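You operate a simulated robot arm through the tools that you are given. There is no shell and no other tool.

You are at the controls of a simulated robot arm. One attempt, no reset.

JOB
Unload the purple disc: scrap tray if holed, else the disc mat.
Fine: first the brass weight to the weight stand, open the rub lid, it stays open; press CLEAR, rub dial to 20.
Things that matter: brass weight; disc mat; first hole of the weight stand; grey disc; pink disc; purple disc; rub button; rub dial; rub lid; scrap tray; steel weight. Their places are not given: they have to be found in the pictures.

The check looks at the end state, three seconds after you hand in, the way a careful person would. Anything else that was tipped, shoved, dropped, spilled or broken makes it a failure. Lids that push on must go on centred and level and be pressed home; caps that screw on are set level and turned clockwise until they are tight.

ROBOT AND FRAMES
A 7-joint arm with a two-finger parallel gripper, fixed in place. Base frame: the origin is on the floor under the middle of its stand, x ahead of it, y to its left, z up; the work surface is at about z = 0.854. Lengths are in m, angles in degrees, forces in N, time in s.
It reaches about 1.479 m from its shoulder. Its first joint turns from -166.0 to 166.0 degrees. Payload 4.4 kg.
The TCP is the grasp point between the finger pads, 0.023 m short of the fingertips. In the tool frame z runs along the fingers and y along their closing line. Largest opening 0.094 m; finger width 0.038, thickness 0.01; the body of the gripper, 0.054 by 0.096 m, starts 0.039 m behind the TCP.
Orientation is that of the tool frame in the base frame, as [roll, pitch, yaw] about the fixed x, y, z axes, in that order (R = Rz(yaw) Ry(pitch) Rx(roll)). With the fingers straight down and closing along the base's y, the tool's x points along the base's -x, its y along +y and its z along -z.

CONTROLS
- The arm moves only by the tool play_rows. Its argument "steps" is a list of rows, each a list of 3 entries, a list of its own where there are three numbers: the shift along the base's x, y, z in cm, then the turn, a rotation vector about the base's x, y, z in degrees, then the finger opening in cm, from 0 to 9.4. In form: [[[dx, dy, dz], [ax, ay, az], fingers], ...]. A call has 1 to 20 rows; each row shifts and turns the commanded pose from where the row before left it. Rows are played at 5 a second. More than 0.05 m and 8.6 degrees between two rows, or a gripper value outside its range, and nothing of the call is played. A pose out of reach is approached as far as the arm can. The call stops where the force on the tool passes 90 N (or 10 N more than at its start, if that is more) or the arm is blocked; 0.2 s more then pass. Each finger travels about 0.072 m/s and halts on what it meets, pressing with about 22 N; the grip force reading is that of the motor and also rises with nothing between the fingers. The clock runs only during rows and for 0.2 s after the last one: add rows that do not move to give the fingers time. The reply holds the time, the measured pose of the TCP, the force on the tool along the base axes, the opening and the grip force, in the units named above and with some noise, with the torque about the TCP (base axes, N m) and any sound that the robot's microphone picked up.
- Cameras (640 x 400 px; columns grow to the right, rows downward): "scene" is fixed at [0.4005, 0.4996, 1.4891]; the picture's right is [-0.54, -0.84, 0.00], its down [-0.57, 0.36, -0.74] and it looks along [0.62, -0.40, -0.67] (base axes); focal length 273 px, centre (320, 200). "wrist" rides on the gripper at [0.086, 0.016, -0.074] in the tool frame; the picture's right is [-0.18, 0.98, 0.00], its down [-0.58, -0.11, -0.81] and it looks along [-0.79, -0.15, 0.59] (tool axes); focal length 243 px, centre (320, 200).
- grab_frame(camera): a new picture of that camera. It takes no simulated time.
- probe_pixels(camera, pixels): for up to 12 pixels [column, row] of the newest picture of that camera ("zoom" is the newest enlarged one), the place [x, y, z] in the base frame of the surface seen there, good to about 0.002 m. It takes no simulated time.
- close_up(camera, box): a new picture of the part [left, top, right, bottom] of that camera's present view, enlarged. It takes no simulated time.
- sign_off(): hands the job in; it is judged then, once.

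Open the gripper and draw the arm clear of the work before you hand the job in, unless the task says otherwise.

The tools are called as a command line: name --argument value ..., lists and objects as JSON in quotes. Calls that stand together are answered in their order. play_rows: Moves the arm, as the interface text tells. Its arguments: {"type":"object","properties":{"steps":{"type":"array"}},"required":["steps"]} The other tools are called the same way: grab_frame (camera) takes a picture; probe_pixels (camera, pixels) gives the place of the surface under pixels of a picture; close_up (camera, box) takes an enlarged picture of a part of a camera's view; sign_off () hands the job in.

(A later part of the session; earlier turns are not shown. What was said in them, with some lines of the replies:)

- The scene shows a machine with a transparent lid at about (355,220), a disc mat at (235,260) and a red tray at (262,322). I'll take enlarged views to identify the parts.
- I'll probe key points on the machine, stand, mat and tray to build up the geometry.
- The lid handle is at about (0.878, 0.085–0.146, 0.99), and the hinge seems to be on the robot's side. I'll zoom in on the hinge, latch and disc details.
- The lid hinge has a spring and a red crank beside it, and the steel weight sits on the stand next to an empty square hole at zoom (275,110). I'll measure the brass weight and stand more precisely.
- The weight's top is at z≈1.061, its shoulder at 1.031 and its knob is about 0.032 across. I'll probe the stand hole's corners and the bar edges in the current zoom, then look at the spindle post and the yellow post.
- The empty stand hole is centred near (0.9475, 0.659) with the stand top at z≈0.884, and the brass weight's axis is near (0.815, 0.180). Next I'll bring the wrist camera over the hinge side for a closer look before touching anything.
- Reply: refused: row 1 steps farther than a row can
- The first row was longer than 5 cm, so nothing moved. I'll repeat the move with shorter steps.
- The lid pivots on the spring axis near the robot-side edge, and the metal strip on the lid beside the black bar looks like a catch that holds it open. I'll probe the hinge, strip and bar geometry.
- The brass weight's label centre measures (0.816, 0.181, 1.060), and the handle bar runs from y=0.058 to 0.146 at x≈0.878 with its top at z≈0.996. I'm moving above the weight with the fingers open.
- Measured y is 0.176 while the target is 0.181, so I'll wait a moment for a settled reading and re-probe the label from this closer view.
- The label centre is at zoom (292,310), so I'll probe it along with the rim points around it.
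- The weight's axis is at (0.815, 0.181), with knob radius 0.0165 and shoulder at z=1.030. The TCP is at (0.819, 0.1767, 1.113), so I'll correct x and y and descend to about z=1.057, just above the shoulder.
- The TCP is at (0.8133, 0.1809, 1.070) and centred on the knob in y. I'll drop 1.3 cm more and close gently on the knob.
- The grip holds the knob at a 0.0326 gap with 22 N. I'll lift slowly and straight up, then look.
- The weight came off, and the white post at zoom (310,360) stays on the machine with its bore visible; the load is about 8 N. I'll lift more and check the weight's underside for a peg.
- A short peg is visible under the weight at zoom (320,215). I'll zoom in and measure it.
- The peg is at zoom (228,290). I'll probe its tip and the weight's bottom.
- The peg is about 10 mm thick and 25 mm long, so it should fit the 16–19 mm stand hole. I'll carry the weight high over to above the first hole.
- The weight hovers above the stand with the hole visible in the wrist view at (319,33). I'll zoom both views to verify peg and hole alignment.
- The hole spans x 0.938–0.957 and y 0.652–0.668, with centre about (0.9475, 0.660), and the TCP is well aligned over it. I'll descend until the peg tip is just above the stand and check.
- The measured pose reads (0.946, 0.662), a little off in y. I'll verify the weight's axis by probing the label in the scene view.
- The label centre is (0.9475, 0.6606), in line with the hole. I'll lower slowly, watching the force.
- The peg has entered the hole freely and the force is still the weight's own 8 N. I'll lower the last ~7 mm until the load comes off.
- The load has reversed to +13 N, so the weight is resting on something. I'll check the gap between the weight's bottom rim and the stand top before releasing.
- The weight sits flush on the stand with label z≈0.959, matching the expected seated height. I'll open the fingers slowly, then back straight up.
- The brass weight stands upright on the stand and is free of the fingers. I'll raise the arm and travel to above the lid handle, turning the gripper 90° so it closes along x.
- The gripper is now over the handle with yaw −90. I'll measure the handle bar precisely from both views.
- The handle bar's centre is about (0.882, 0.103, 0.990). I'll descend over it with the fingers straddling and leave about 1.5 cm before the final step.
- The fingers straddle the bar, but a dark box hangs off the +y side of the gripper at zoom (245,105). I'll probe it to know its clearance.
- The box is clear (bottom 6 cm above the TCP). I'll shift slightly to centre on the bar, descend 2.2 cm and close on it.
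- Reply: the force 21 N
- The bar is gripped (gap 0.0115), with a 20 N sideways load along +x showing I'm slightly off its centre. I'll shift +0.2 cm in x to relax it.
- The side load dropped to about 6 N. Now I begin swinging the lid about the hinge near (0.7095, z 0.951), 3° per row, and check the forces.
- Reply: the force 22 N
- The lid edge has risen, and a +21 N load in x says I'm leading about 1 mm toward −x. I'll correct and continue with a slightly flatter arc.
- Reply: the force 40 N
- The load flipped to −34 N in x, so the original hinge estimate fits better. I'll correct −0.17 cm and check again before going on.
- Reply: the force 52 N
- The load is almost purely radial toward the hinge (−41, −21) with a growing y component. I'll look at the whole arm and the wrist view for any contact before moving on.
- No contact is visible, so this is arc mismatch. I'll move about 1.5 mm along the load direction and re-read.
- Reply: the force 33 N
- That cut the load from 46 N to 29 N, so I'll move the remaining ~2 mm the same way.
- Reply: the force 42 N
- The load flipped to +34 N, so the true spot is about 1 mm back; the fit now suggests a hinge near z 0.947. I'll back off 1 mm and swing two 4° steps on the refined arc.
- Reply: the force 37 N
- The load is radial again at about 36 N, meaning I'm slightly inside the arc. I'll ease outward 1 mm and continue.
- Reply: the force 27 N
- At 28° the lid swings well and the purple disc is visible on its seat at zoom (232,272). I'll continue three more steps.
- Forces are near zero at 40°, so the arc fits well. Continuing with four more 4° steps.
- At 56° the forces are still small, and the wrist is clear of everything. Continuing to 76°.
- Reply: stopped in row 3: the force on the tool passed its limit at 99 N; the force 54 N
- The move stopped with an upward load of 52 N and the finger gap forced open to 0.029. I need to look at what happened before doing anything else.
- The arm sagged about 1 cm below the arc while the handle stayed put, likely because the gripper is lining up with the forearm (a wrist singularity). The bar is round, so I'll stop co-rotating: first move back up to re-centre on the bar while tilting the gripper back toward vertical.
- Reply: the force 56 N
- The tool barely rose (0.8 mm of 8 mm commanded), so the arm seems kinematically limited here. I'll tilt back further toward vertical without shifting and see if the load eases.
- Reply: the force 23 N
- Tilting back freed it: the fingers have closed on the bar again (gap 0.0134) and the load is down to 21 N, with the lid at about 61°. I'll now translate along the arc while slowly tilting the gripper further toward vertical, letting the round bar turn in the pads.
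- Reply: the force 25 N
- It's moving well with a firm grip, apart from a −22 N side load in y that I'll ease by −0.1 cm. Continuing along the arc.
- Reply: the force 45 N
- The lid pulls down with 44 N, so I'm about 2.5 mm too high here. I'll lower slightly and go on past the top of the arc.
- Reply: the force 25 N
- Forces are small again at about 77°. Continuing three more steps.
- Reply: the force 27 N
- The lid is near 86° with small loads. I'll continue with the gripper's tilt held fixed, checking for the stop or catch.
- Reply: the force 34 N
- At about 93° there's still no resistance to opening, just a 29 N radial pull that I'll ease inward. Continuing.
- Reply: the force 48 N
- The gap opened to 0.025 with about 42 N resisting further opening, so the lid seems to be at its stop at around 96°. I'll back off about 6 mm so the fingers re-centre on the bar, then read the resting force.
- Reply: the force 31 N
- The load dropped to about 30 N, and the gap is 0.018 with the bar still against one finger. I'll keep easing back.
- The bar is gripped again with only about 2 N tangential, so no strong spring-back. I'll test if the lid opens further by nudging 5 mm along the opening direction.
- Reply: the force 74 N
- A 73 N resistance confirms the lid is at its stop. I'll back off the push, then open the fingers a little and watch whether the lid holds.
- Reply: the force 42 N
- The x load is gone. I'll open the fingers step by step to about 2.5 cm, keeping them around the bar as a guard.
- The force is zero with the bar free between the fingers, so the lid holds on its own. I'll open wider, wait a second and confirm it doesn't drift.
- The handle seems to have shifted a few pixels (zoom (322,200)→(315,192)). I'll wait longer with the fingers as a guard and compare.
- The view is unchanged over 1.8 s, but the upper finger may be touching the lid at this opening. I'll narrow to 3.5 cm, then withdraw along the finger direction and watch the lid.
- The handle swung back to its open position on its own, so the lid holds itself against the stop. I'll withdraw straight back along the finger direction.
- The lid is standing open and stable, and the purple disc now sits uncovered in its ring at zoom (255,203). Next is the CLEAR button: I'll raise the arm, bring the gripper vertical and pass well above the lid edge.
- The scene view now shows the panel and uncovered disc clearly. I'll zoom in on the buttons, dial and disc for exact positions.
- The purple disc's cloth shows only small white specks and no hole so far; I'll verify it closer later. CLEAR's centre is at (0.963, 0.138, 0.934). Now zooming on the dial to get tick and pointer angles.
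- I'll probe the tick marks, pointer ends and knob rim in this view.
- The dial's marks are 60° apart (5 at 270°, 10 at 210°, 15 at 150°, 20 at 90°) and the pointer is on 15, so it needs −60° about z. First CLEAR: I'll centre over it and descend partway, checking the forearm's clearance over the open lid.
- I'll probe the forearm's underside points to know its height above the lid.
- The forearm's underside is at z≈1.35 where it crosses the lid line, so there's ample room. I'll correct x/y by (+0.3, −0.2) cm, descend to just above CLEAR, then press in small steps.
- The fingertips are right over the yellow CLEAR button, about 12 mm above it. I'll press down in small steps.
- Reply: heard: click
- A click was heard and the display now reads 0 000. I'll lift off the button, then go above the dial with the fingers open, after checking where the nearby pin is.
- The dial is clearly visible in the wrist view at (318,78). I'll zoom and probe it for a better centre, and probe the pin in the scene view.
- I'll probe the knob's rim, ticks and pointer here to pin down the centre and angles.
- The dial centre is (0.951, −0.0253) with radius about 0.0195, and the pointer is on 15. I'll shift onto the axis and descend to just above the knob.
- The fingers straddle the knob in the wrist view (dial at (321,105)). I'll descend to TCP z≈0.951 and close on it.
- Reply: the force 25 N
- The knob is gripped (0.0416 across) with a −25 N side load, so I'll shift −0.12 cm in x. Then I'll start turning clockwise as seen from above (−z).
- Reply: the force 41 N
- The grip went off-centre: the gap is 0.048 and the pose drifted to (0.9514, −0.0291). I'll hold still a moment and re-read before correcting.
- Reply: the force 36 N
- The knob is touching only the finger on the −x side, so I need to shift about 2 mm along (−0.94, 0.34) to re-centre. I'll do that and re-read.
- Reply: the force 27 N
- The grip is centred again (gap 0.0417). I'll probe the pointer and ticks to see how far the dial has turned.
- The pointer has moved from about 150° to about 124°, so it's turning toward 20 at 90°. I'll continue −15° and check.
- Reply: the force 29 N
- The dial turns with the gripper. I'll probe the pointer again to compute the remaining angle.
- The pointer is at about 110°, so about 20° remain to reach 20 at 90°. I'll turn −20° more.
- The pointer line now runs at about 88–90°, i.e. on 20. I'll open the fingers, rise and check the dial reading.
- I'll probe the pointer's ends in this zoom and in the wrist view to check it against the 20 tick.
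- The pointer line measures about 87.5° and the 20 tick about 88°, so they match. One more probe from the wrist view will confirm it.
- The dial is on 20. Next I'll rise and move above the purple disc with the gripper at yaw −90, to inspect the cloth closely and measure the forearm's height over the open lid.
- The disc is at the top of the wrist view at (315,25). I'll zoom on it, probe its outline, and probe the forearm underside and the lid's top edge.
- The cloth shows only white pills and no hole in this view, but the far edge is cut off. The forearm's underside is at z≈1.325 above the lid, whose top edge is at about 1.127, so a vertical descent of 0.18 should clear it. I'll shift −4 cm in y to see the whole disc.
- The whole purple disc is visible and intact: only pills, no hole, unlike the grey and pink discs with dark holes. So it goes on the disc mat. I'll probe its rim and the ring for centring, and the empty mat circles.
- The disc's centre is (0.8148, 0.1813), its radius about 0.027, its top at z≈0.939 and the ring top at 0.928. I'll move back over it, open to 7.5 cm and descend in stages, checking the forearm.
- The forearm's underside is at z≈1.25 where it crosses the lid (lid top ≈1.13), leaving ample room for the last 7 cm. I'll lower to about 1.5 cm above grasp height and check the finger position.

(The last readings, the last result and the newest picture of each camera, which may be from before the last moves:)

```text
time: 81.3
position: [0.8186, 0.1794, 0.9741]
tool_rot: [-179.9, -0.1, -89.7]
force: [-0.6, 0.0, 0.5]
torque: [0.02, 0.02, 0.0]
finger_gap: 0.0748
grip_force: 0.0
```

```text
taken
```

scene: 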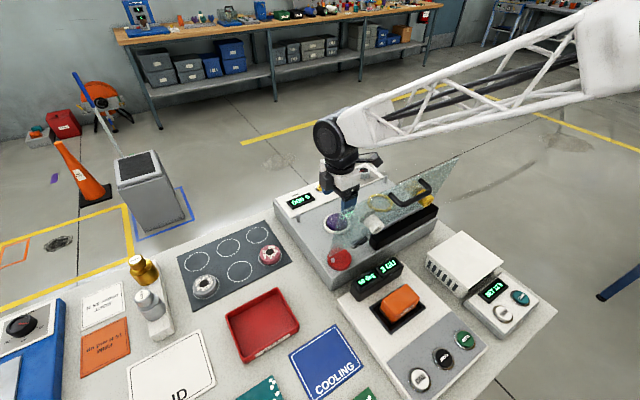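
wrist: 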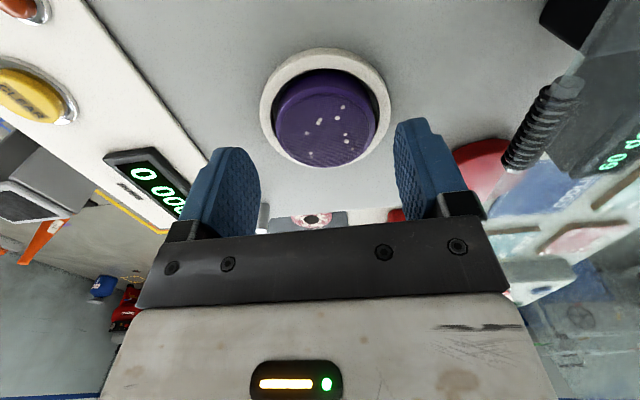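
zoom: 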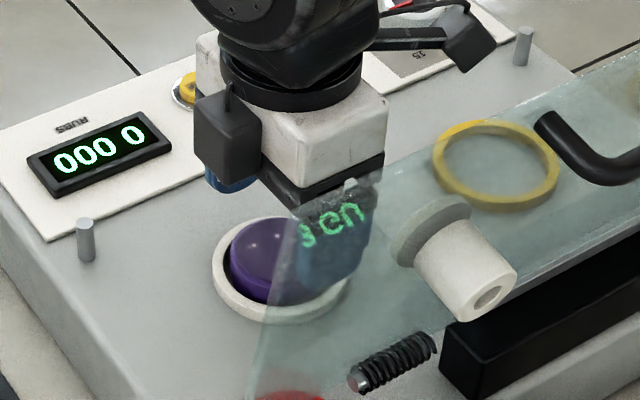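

The fingers straddle the disc evenly in the wrist view (disc at (325,118)). I'll lower 2 cm so the tips stay about 3 mm above the ring, then close slowly.

play_rows --steps '[[[-0.15, 0.15, -1.2], [0, 0, 0], 7.5], [[0, 0, -0.8], [0, 0, 0], 7.5], [[0, 0, 0], [0, 0, 0], 7.5], [[0, 0, 0], [0, 0, 0], 6.5], [[0, 0, 0], [0, 0, 0], 6], [[0, 0, 0], [0, 0, 0], 5.5], [[0, 0, 0], [0, 0, 0], 5], [[0, 0, 0], [0, 0, 0], 4.5], [[0, 0, 0], [0, 0, 0], 4.5]]'

close_up --camera "scene" --box '[300, 170, 390, 250]'

grab_frame --camera "wrist"

```text
time: 83.3
position: [0.8168, 0.1822, 0.9533]
tool_rot: [-179.8, 0.0, -89.7]
force: [0.5, 0.5, 0.4]
torque: [-0.01, 0.02, 0.02]
finger_gap: 0.0549
grip_force: 21.9
```

```text
5.00 times, centred on (345, 210) of scene
```

zoom: 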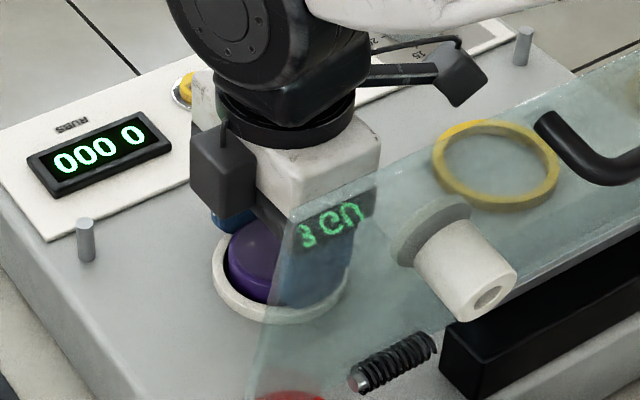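

```text
taken
```

wrist: 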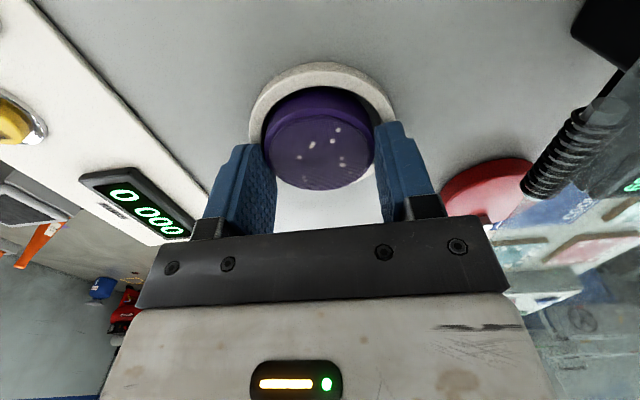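

The disc is gripped at 0.055 with 22 N and no side load. I'll lift it straight up slowly.

play_rows --steps '[[[0, 0, 0.5], [0, 0, 0], 4.5], [[0, 0, 1], [0, 0, 0], 4.5], [[0, 0, 1.5], [0, 0, 0], 4.5], [[0, 0, 2], [0, 0, 0], 4.5], [[0, 0, 0], [0, 0, 0], 4.5]]'

close_up --camera "scene" --box '[300, 150, 390, 250]'

grab_frame --camera "wrist"

```text
time: 84.5
position: [0.814, 0.1812, 1.0017]
tool_rot: [-179.9, 0.0, -89.7]
force: [-0.5, -0.3, -2.6]
torque: [0.0, -0.01, 0.01]
finger_gap: 0.0549
grip_force: 22.0
```

```text
4.00 times, centred on (345, 200) of scene
```

zoom: 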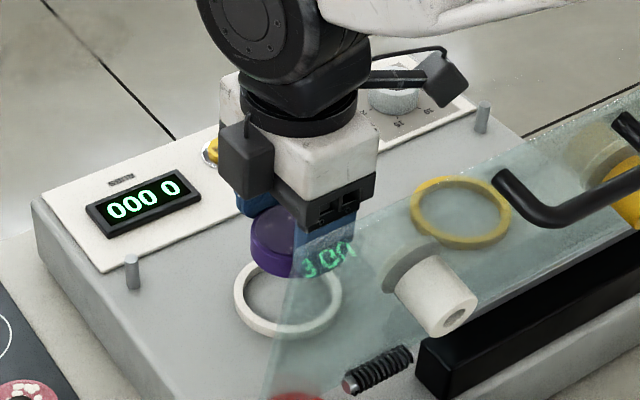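

```text
taken
```

wrist: 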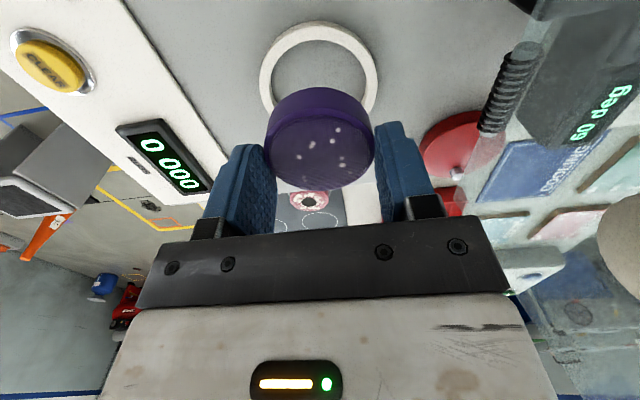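

The disc is up cleanly (2.6 N) and the empty ring is visible below. I'll raise to z≈1.13 and carry it over to the empty middle-back circle of the mat near (0.956, 0.456).

play_rows --steps '[[[0, 0, 3], [0, 0, 0], 4.5], [[0, 0, 4], [0, 0, 0], 4.5], [[0, 0, 4], [0, 0, 0], 4.5], [[1.8, 3.4, 1], [0, 0, 0], 4.5], [[1.8, 3.4, 0], [0, 0, 0], 4.5], [[1.8, 3.4, 0], [0, 0, 0], 4.5], [[1.8, 3.4, 0], [0, 0, 0], 4.5], [[1.8, 3.4, 0], [0, 0, 0], 4.5], [[1.8, 3.4, 0], [0, 0, 0], 4.5], [[1.8, 3.5, 0], [0, 0, 0], 4.5], [[1.6, 3.5, 0], [0, 0, 0], 4.5], [[0, 0, 0], [0, 0, 0], 4.5], [[0, 0, 0], [0, 0, 0], 4.5]]'

close_up --camera "scene" --box '[165, 150, 305, 315]'

grab_frame --camera "wrist"

```text
time: 87.3
position: [0.9578, 0.4566, 1.1208]
tool_rot: [-179.9, 0.0, -89.7]
force: [0.3, 0.0, 0.2]
torque: [0.01, 0.04, 0.0]
finger_gap: 0.0549
grip_force: 22.1
```

```text
2.42 times, centred on (235, 232) of scene
```

zoom: 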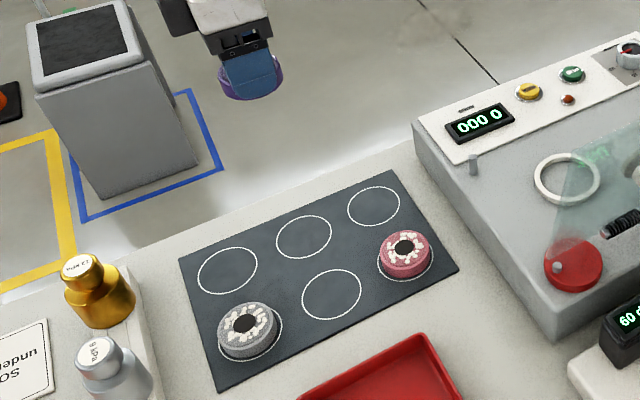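

```text
taken
```

wrist: 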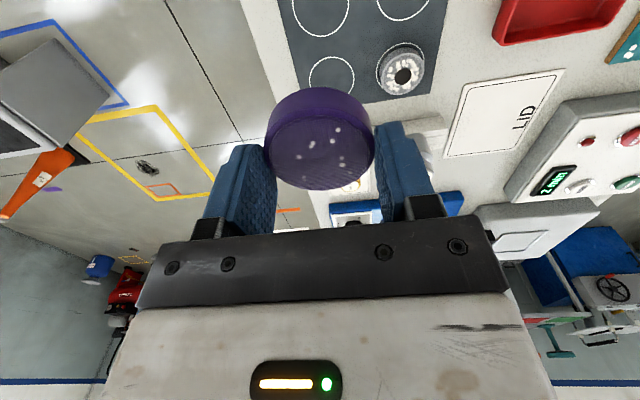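

The disc is held above the mat. I'll probe the middle-back circle's edge for its exact centre.

close_up --camera "scene" --box '[205, 228, 256, 266]'

probe_pixels --camera "wrist" --pixels '[[320, 8], [293, 10], [348, 8], [318, 36], [322, 180], [320, 140]]'

```text
10.53 times, centred on (230, 247) of scene
```

zoom: 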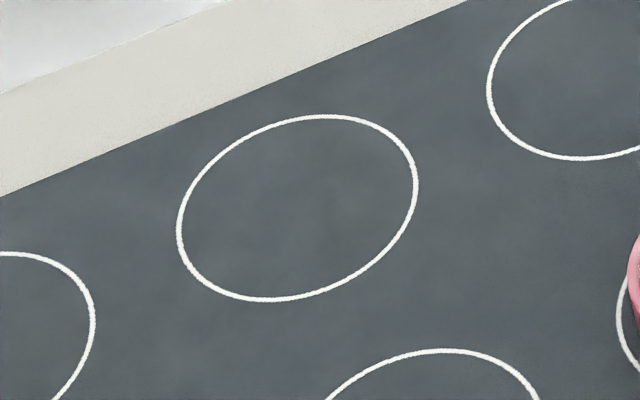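

```text
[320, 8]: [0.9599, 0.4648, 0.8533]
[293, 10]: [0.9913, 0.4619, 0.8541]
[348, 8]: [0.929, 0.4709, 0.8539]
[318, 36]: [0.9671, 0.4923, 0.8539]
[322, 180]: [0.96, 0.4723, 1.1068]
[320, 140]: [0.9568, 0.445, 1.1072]
```

probe_pixels --camera "zoom" --pixels '[[180, 230], [415, 185], [325, 117], [265, 299], [297, 207], [230, 140], [385, 260], [205, 280], [400, 145]]'

```text
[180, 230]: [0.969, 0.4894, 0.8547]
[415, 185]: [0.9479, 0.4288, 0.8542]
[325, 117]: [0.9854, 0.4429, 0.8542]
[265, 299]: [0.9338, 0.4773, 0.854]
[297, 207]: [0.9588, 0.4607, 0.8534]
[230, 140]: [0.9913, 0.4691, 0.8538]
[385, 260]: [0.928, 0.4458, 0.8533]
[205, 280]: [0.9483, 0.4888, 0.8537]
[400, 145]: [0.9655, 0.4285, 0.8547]
```

The circle's centre is (0.959, 0.459) and the disc's bottom is about 33 mm below the TCP. I'll shift to centre and descend to roughly 1.5 cm above the mat.

play_rows --steps '[[[0.15, 0.25, -4], [0, 0, 0], 4.5], [[0, 0, -4], [0, 0, 0], 4.5], [[0, 0, -4], [0, 0, 0], 4.5], [[0, 0, -4], [0, 0, 0], 4.5], [[0, 0, -4], [0, 0, 0], 4.5], [[0, 0, -1.8], [0, 0, 0], 4.5], [[0, 0, 0], [0, 0, 0], 4.5], [[0, 0, 0], [0, 0, 0], 4.5]]'

close_up --camera "scene" --box '[180, 195, 280, 275]'

grab_frame --camera "wrist"

grab_frame --camera "scene"

```text
time: 89.2
position: [0.959, 0.4576, 0.9033]
tool_rot: [-179.9, -0.1, -89.8]
force: [-0.6, -0.1, -1.4]
torque: [-0.03, 0.02, 0.03]
finger_gap: 0.0549
grip_force: 22.0
```

```text
5.00 times, centred on (230, 235) of scene
```

zoom: 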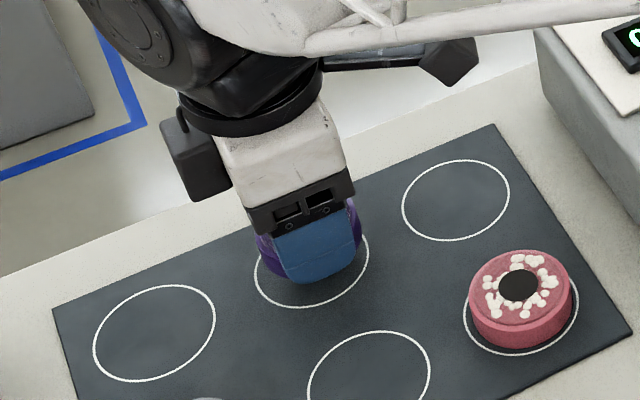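

```text
taken
```

wrist: 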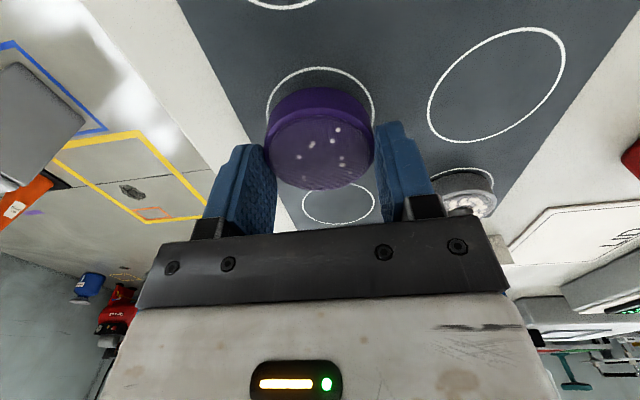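

```text
taken
```

scene: 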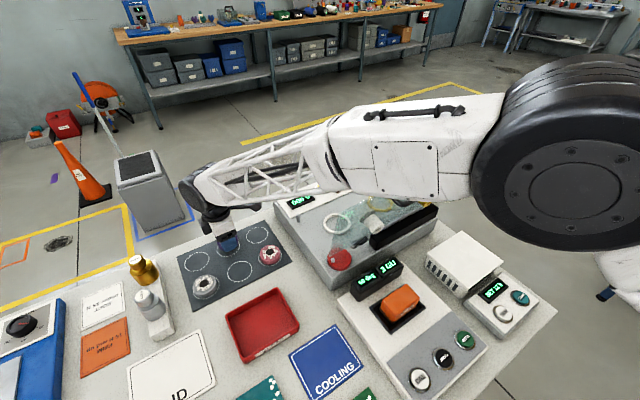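

The disc is centred in its circle and about 1.6 cm up. Before lowering I'll check the arm links' height where they pass near the lid.

probe_pixels --camera "scene" --pixels '[[320, 185], [345, 188], [380, 192], [430, 198], [460, 198], [480, 190], [500, 200], [300, 190]]'

```text
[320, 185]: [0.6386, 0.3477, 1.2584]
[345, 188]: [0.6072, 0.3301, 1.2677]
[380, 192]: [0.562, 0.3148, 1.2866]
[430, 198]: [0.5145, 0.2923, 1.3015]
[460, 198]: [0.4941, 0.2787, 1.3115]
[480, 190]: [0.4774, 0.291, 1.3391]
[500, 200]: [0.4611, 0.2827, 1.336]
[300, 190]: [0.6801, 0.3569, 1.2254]
```

The arm links are at z>1.22 and y>0.28, well clear of the lid. I'll lower in small steps until the disc touches the mat.

play_rows --steps '[[[0, 0.1, -0.5], [0, 0, 0], 4.5], [[0, 0, -0.4], [0, 0, 0], 4.5], [[0, 0, -0.3], [0, 0, 0], 4.5], [[0, 0, -0.2], [0, 0, 0], 4.5], [[0, 0, 0], [0, 0, 0], 4.5]]'

close_up --camera "scene" --box '[190, 215, 270, 275]'

close_up --camera "wrist" --box '[240, 40, 400, 220]'

```text
time: 90.3
position: [0.9588, 0.4571, 0.8887]
tool_rot: [-179.9, -0.2, -89.7]
force: [-0.7, 0.6, -1.0]
torque: [-0.04, 0.03, 0.0]
finger_gap: 0.0547
grip_force: 22.1
```

```text
6.67 times, centred on (230, 245) of scene
```

zoom: 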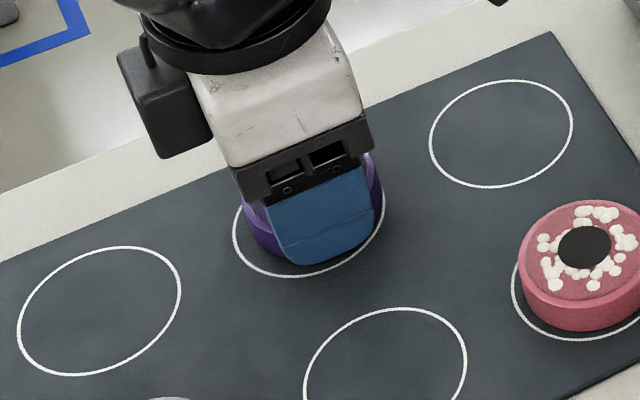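

```text
2.22 times, centred on (320, 130) of wrist
```

zoom: 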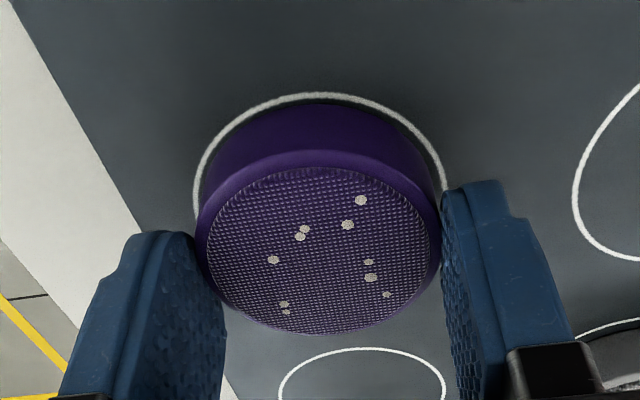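

The disc is very close to the mat but the load hasn't come off yet. I'll lower in 1.5 mm steps and watch the force.

play_rows --steps '[[[0, 0, -0.15], [0, 0, 0], 4.5], [[0, 0, -0.1], [0, 0, 0], 4.5], [[0, 0, 0], [0, 0, 0], 4.5]]'

```text
time: 91.2
position: [0.9591, 0.4575, 0.8869]
tool_rot: [-179.9, -0.1, -89.7]
force: [-0.1, -0.2, -1.2]
torque: [0.01, 0.04, -0.01]
finger_gap: 0.0549
grip_force: 22.0
```

The force is still just the disc's own weight (−1.2 N). I'll lower a further 2–3 mm in small steps.

play_rows --steps '[[[0, 0, -0.1], [0, 0, 0], 4.5], [[0, 0, -0.1], [0, 0, 0], 4.5], [[0, 0, 0], [0, 0, 0], 4.5]]'

close_up --camera "scene" --box '[205, 225, 255, 265]'

probe_pixels --camera "zoom" --pixels '[[240, 250], [420, 200], [230, 200], [420, 160]]'

```text
time: 92.0
position: [0.9606, 0.4591, 0.8856]
tool_rot: [-179.8, 0.1, -89.8]
force: [-3.8, -1.9, 12.8]
torque: [-0.15, 0.27, -0.02]
finger_gap: 0.055
grip_force: 22.3
```

```text
10.00 times, centred on (230, 245) of scene
```

zoom: 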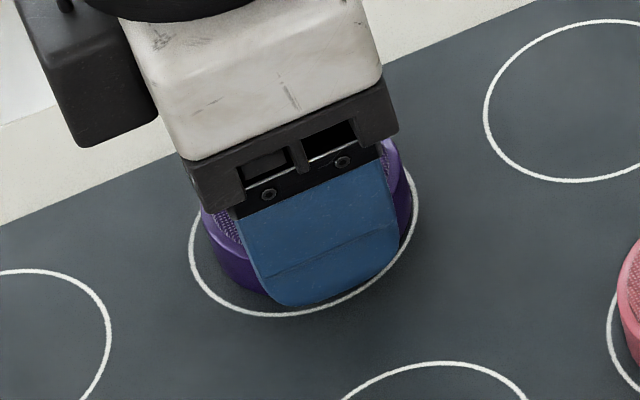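

```text
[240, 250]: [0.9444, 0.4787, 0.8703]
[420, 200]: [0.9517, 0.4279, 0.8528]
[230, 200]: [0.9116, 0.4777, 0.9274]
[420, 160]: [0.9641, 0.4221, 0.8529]
```

Contact at +12.8 N: the disc is on the mat, inside its circle. I'll ease up 1 mm and open the fingers slowly.

play_rows --steps '[[[0, 0, 0.1], [0, 0, 0], 4.8], [[0, 0, 0], [0, 0, 0], 5.7], [[0, 0, 0], [0, 0, 0], 6.5], [[0, 0, 0], [0, 0, 0], 7.5], [[0, 0, 0], [0, 0, 0], 7.5], [[0, 0, 0], [0, 0, 0], 7.5]]'

close_up --camera "scene" --box '[190, 215, 270, 275]'

grab_frame --camera "wrist"

```text
time: 93.3
position: [0.9608, 0.4596, 0.8854]
tool_rot: [-179.9, -0.1, -89.7]
force: [0.4, 0.1, -0.2]
torque: [0.01, 0.06, 0.0]
finger_gap: 0.0748
grip_force: 0.0
```

```text
6.67 times, centred on (230, 245) of scene
```

zoom: 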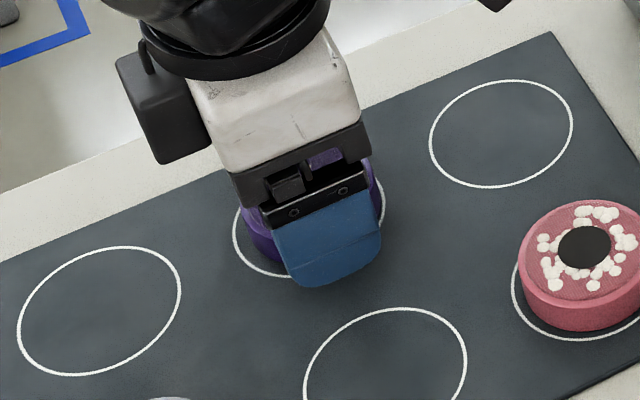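

```text
taken
```

wrist: 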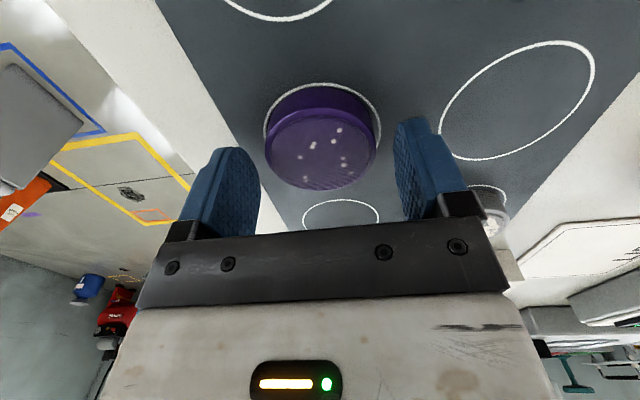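

The fingers are clear of the disc on both sides. I'll rise straight up and draw the arm back high, clear of everything.

play_rows --steps '[[[0, 0, 2], [0, 0, 0], 7.5], [[0, 0, 4], [0, 0, 0], 7.5], [[0, 0, 5], [0, 0, 0], 7.5], [[0, 0, 5], [0, 0, 0], 7.5], [[0, 0, 5], [0, 0, 0], 7.5], [[0, 0, 5], [0, 0, 0], 7.5], [[0, 0, 5], [0, 0, 0], 7.5], [[0, 0, 5], [0, 0, 0], 7.5], [[0, 0, 4], [0, 0, 0], 7.5], [[-3, 0, 2], [0, 0, 0], 7.5], [[-3, 0, 2], [0, 0, 0], 7.5], [[0, 0, 0], [0, 0, 0], 7.5], [[0, 0, 0], [0, 0, 0], 7.5]]'

grab_frame --camera "scene"

close_up --camera "scene" --box '[110, 210, 310, 335]'

close_up --camera "scene" --box '[270, 150, 470, 290]'

```text
time: 96.2
position: [0.8985, 0.4595, 1.3249]
tool_rot: [-179.9, -0.1, -89.7]
force: [-0.3, -0.1, 0.2]
torque: [-0.01, -0.02, -0.03]
finger_gap: 0.0751
grip_force: 0.0
```

```text
taken
```

scene: 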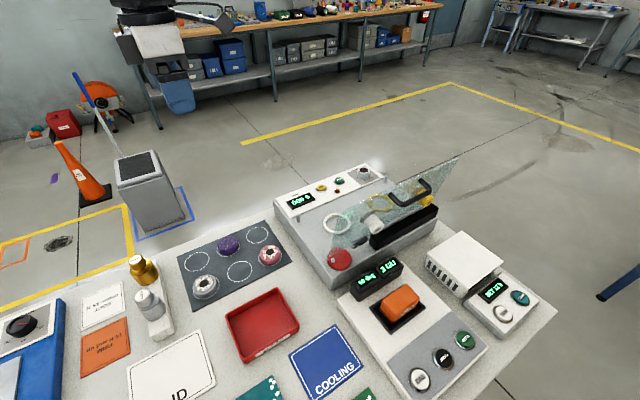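

```text
3.20 times, centred on (210, 272) of scene
```

zoom: 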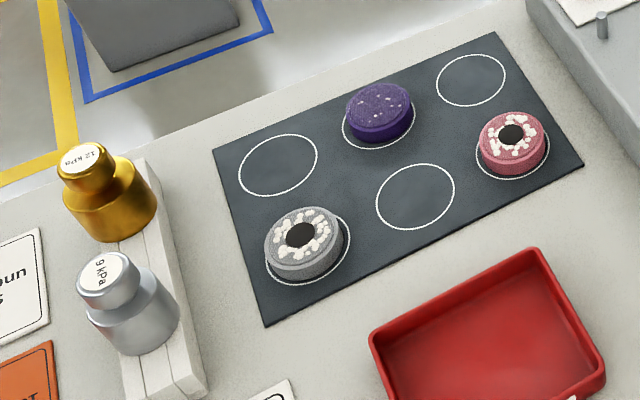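

```text
2.86 times, centred on (370, 220) of scene
```

zoom: 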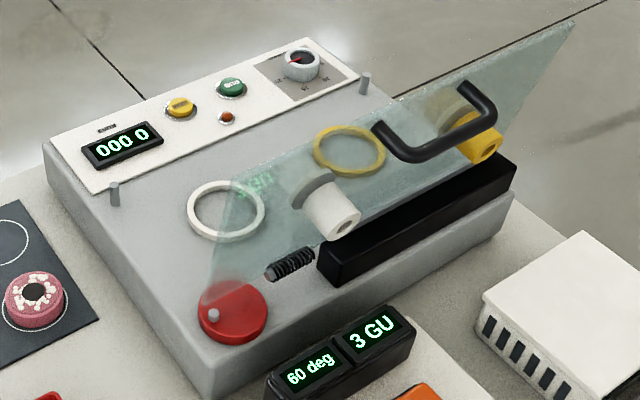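

All parts look in place: purple disc in its circle, weights on the stand, display 0 000, lid open. I'll do a last numeric check of the brass weight's seating, the disc's level and the dial.

close_up --camera "scene" --box '[120, 245, 180, 305]'

probe_pixels --camera "scene" --pixels '[[228, 241], [222, 245], [236, 243], [230, 237], [136, 259], [133, 261], [140, 258], [150, 297]]'

close_up --camera "scene" --box '[346, 160, 382, 186]'

```text
6.67 times, centred on (150, 275) of scene
```

zoom: 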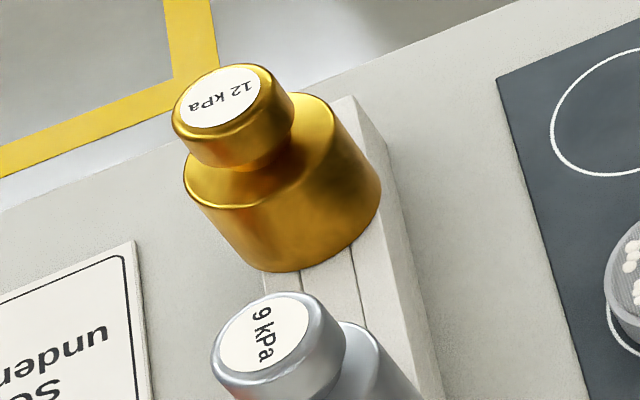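

```text
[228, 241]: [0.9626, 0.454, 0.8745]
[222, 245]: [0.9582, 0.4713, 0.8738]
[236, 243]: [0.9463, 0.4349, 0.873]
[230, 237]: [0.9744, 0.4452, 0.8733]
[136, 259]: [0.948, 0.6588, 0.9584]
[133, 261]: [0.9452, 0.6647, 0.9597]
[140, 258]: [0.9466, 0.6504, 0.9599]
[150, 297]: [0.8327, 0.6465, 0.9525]
```

```text
15.38 times, centred on (364, 173) of scene
```

zoom: 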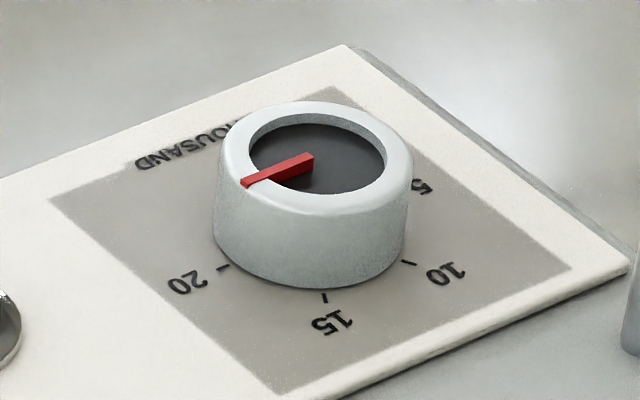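

The brass weight is level in the first hole (label z 0.958–0.960), the purple disc lies flat in its circle (top z≈0.874), and the dial is on 20. The counter reads 0 000, the lid stays open, and the arm is clear with the gripper open, so I'm handing in.

sign_off

```text
The job is handed in.
```

The purple disc is unloaded and lying flat on the disc mat. It had no hole: the cloth showed only small white pills. The job is handed in, but no check result has come back yet.

- **Brass weight:** seated level in the first hole of the weight stand, next to the steel weight, which I didn't move.
- **Rub lid:** open against its stop at about 95°. It stayed open with the arm away from it.
- **CLEAR:** pressed; I heard a click and the counter now reads 0 000.
- **Rub dial:** turned from 15 to 20, with the pointer within about 2° of the mark.
- **Purple disc:** in the middle circle of the mat's back row.
- **Arm:** drawn up clear of the work, with the gripper open.

While opening the lid, the arm hit its 90 N force limit once at about 61° and the handle pushed the fingers partly open. I re-gripped and finished the swing; the final pictures show nothing else tipped, shoved or dropped.
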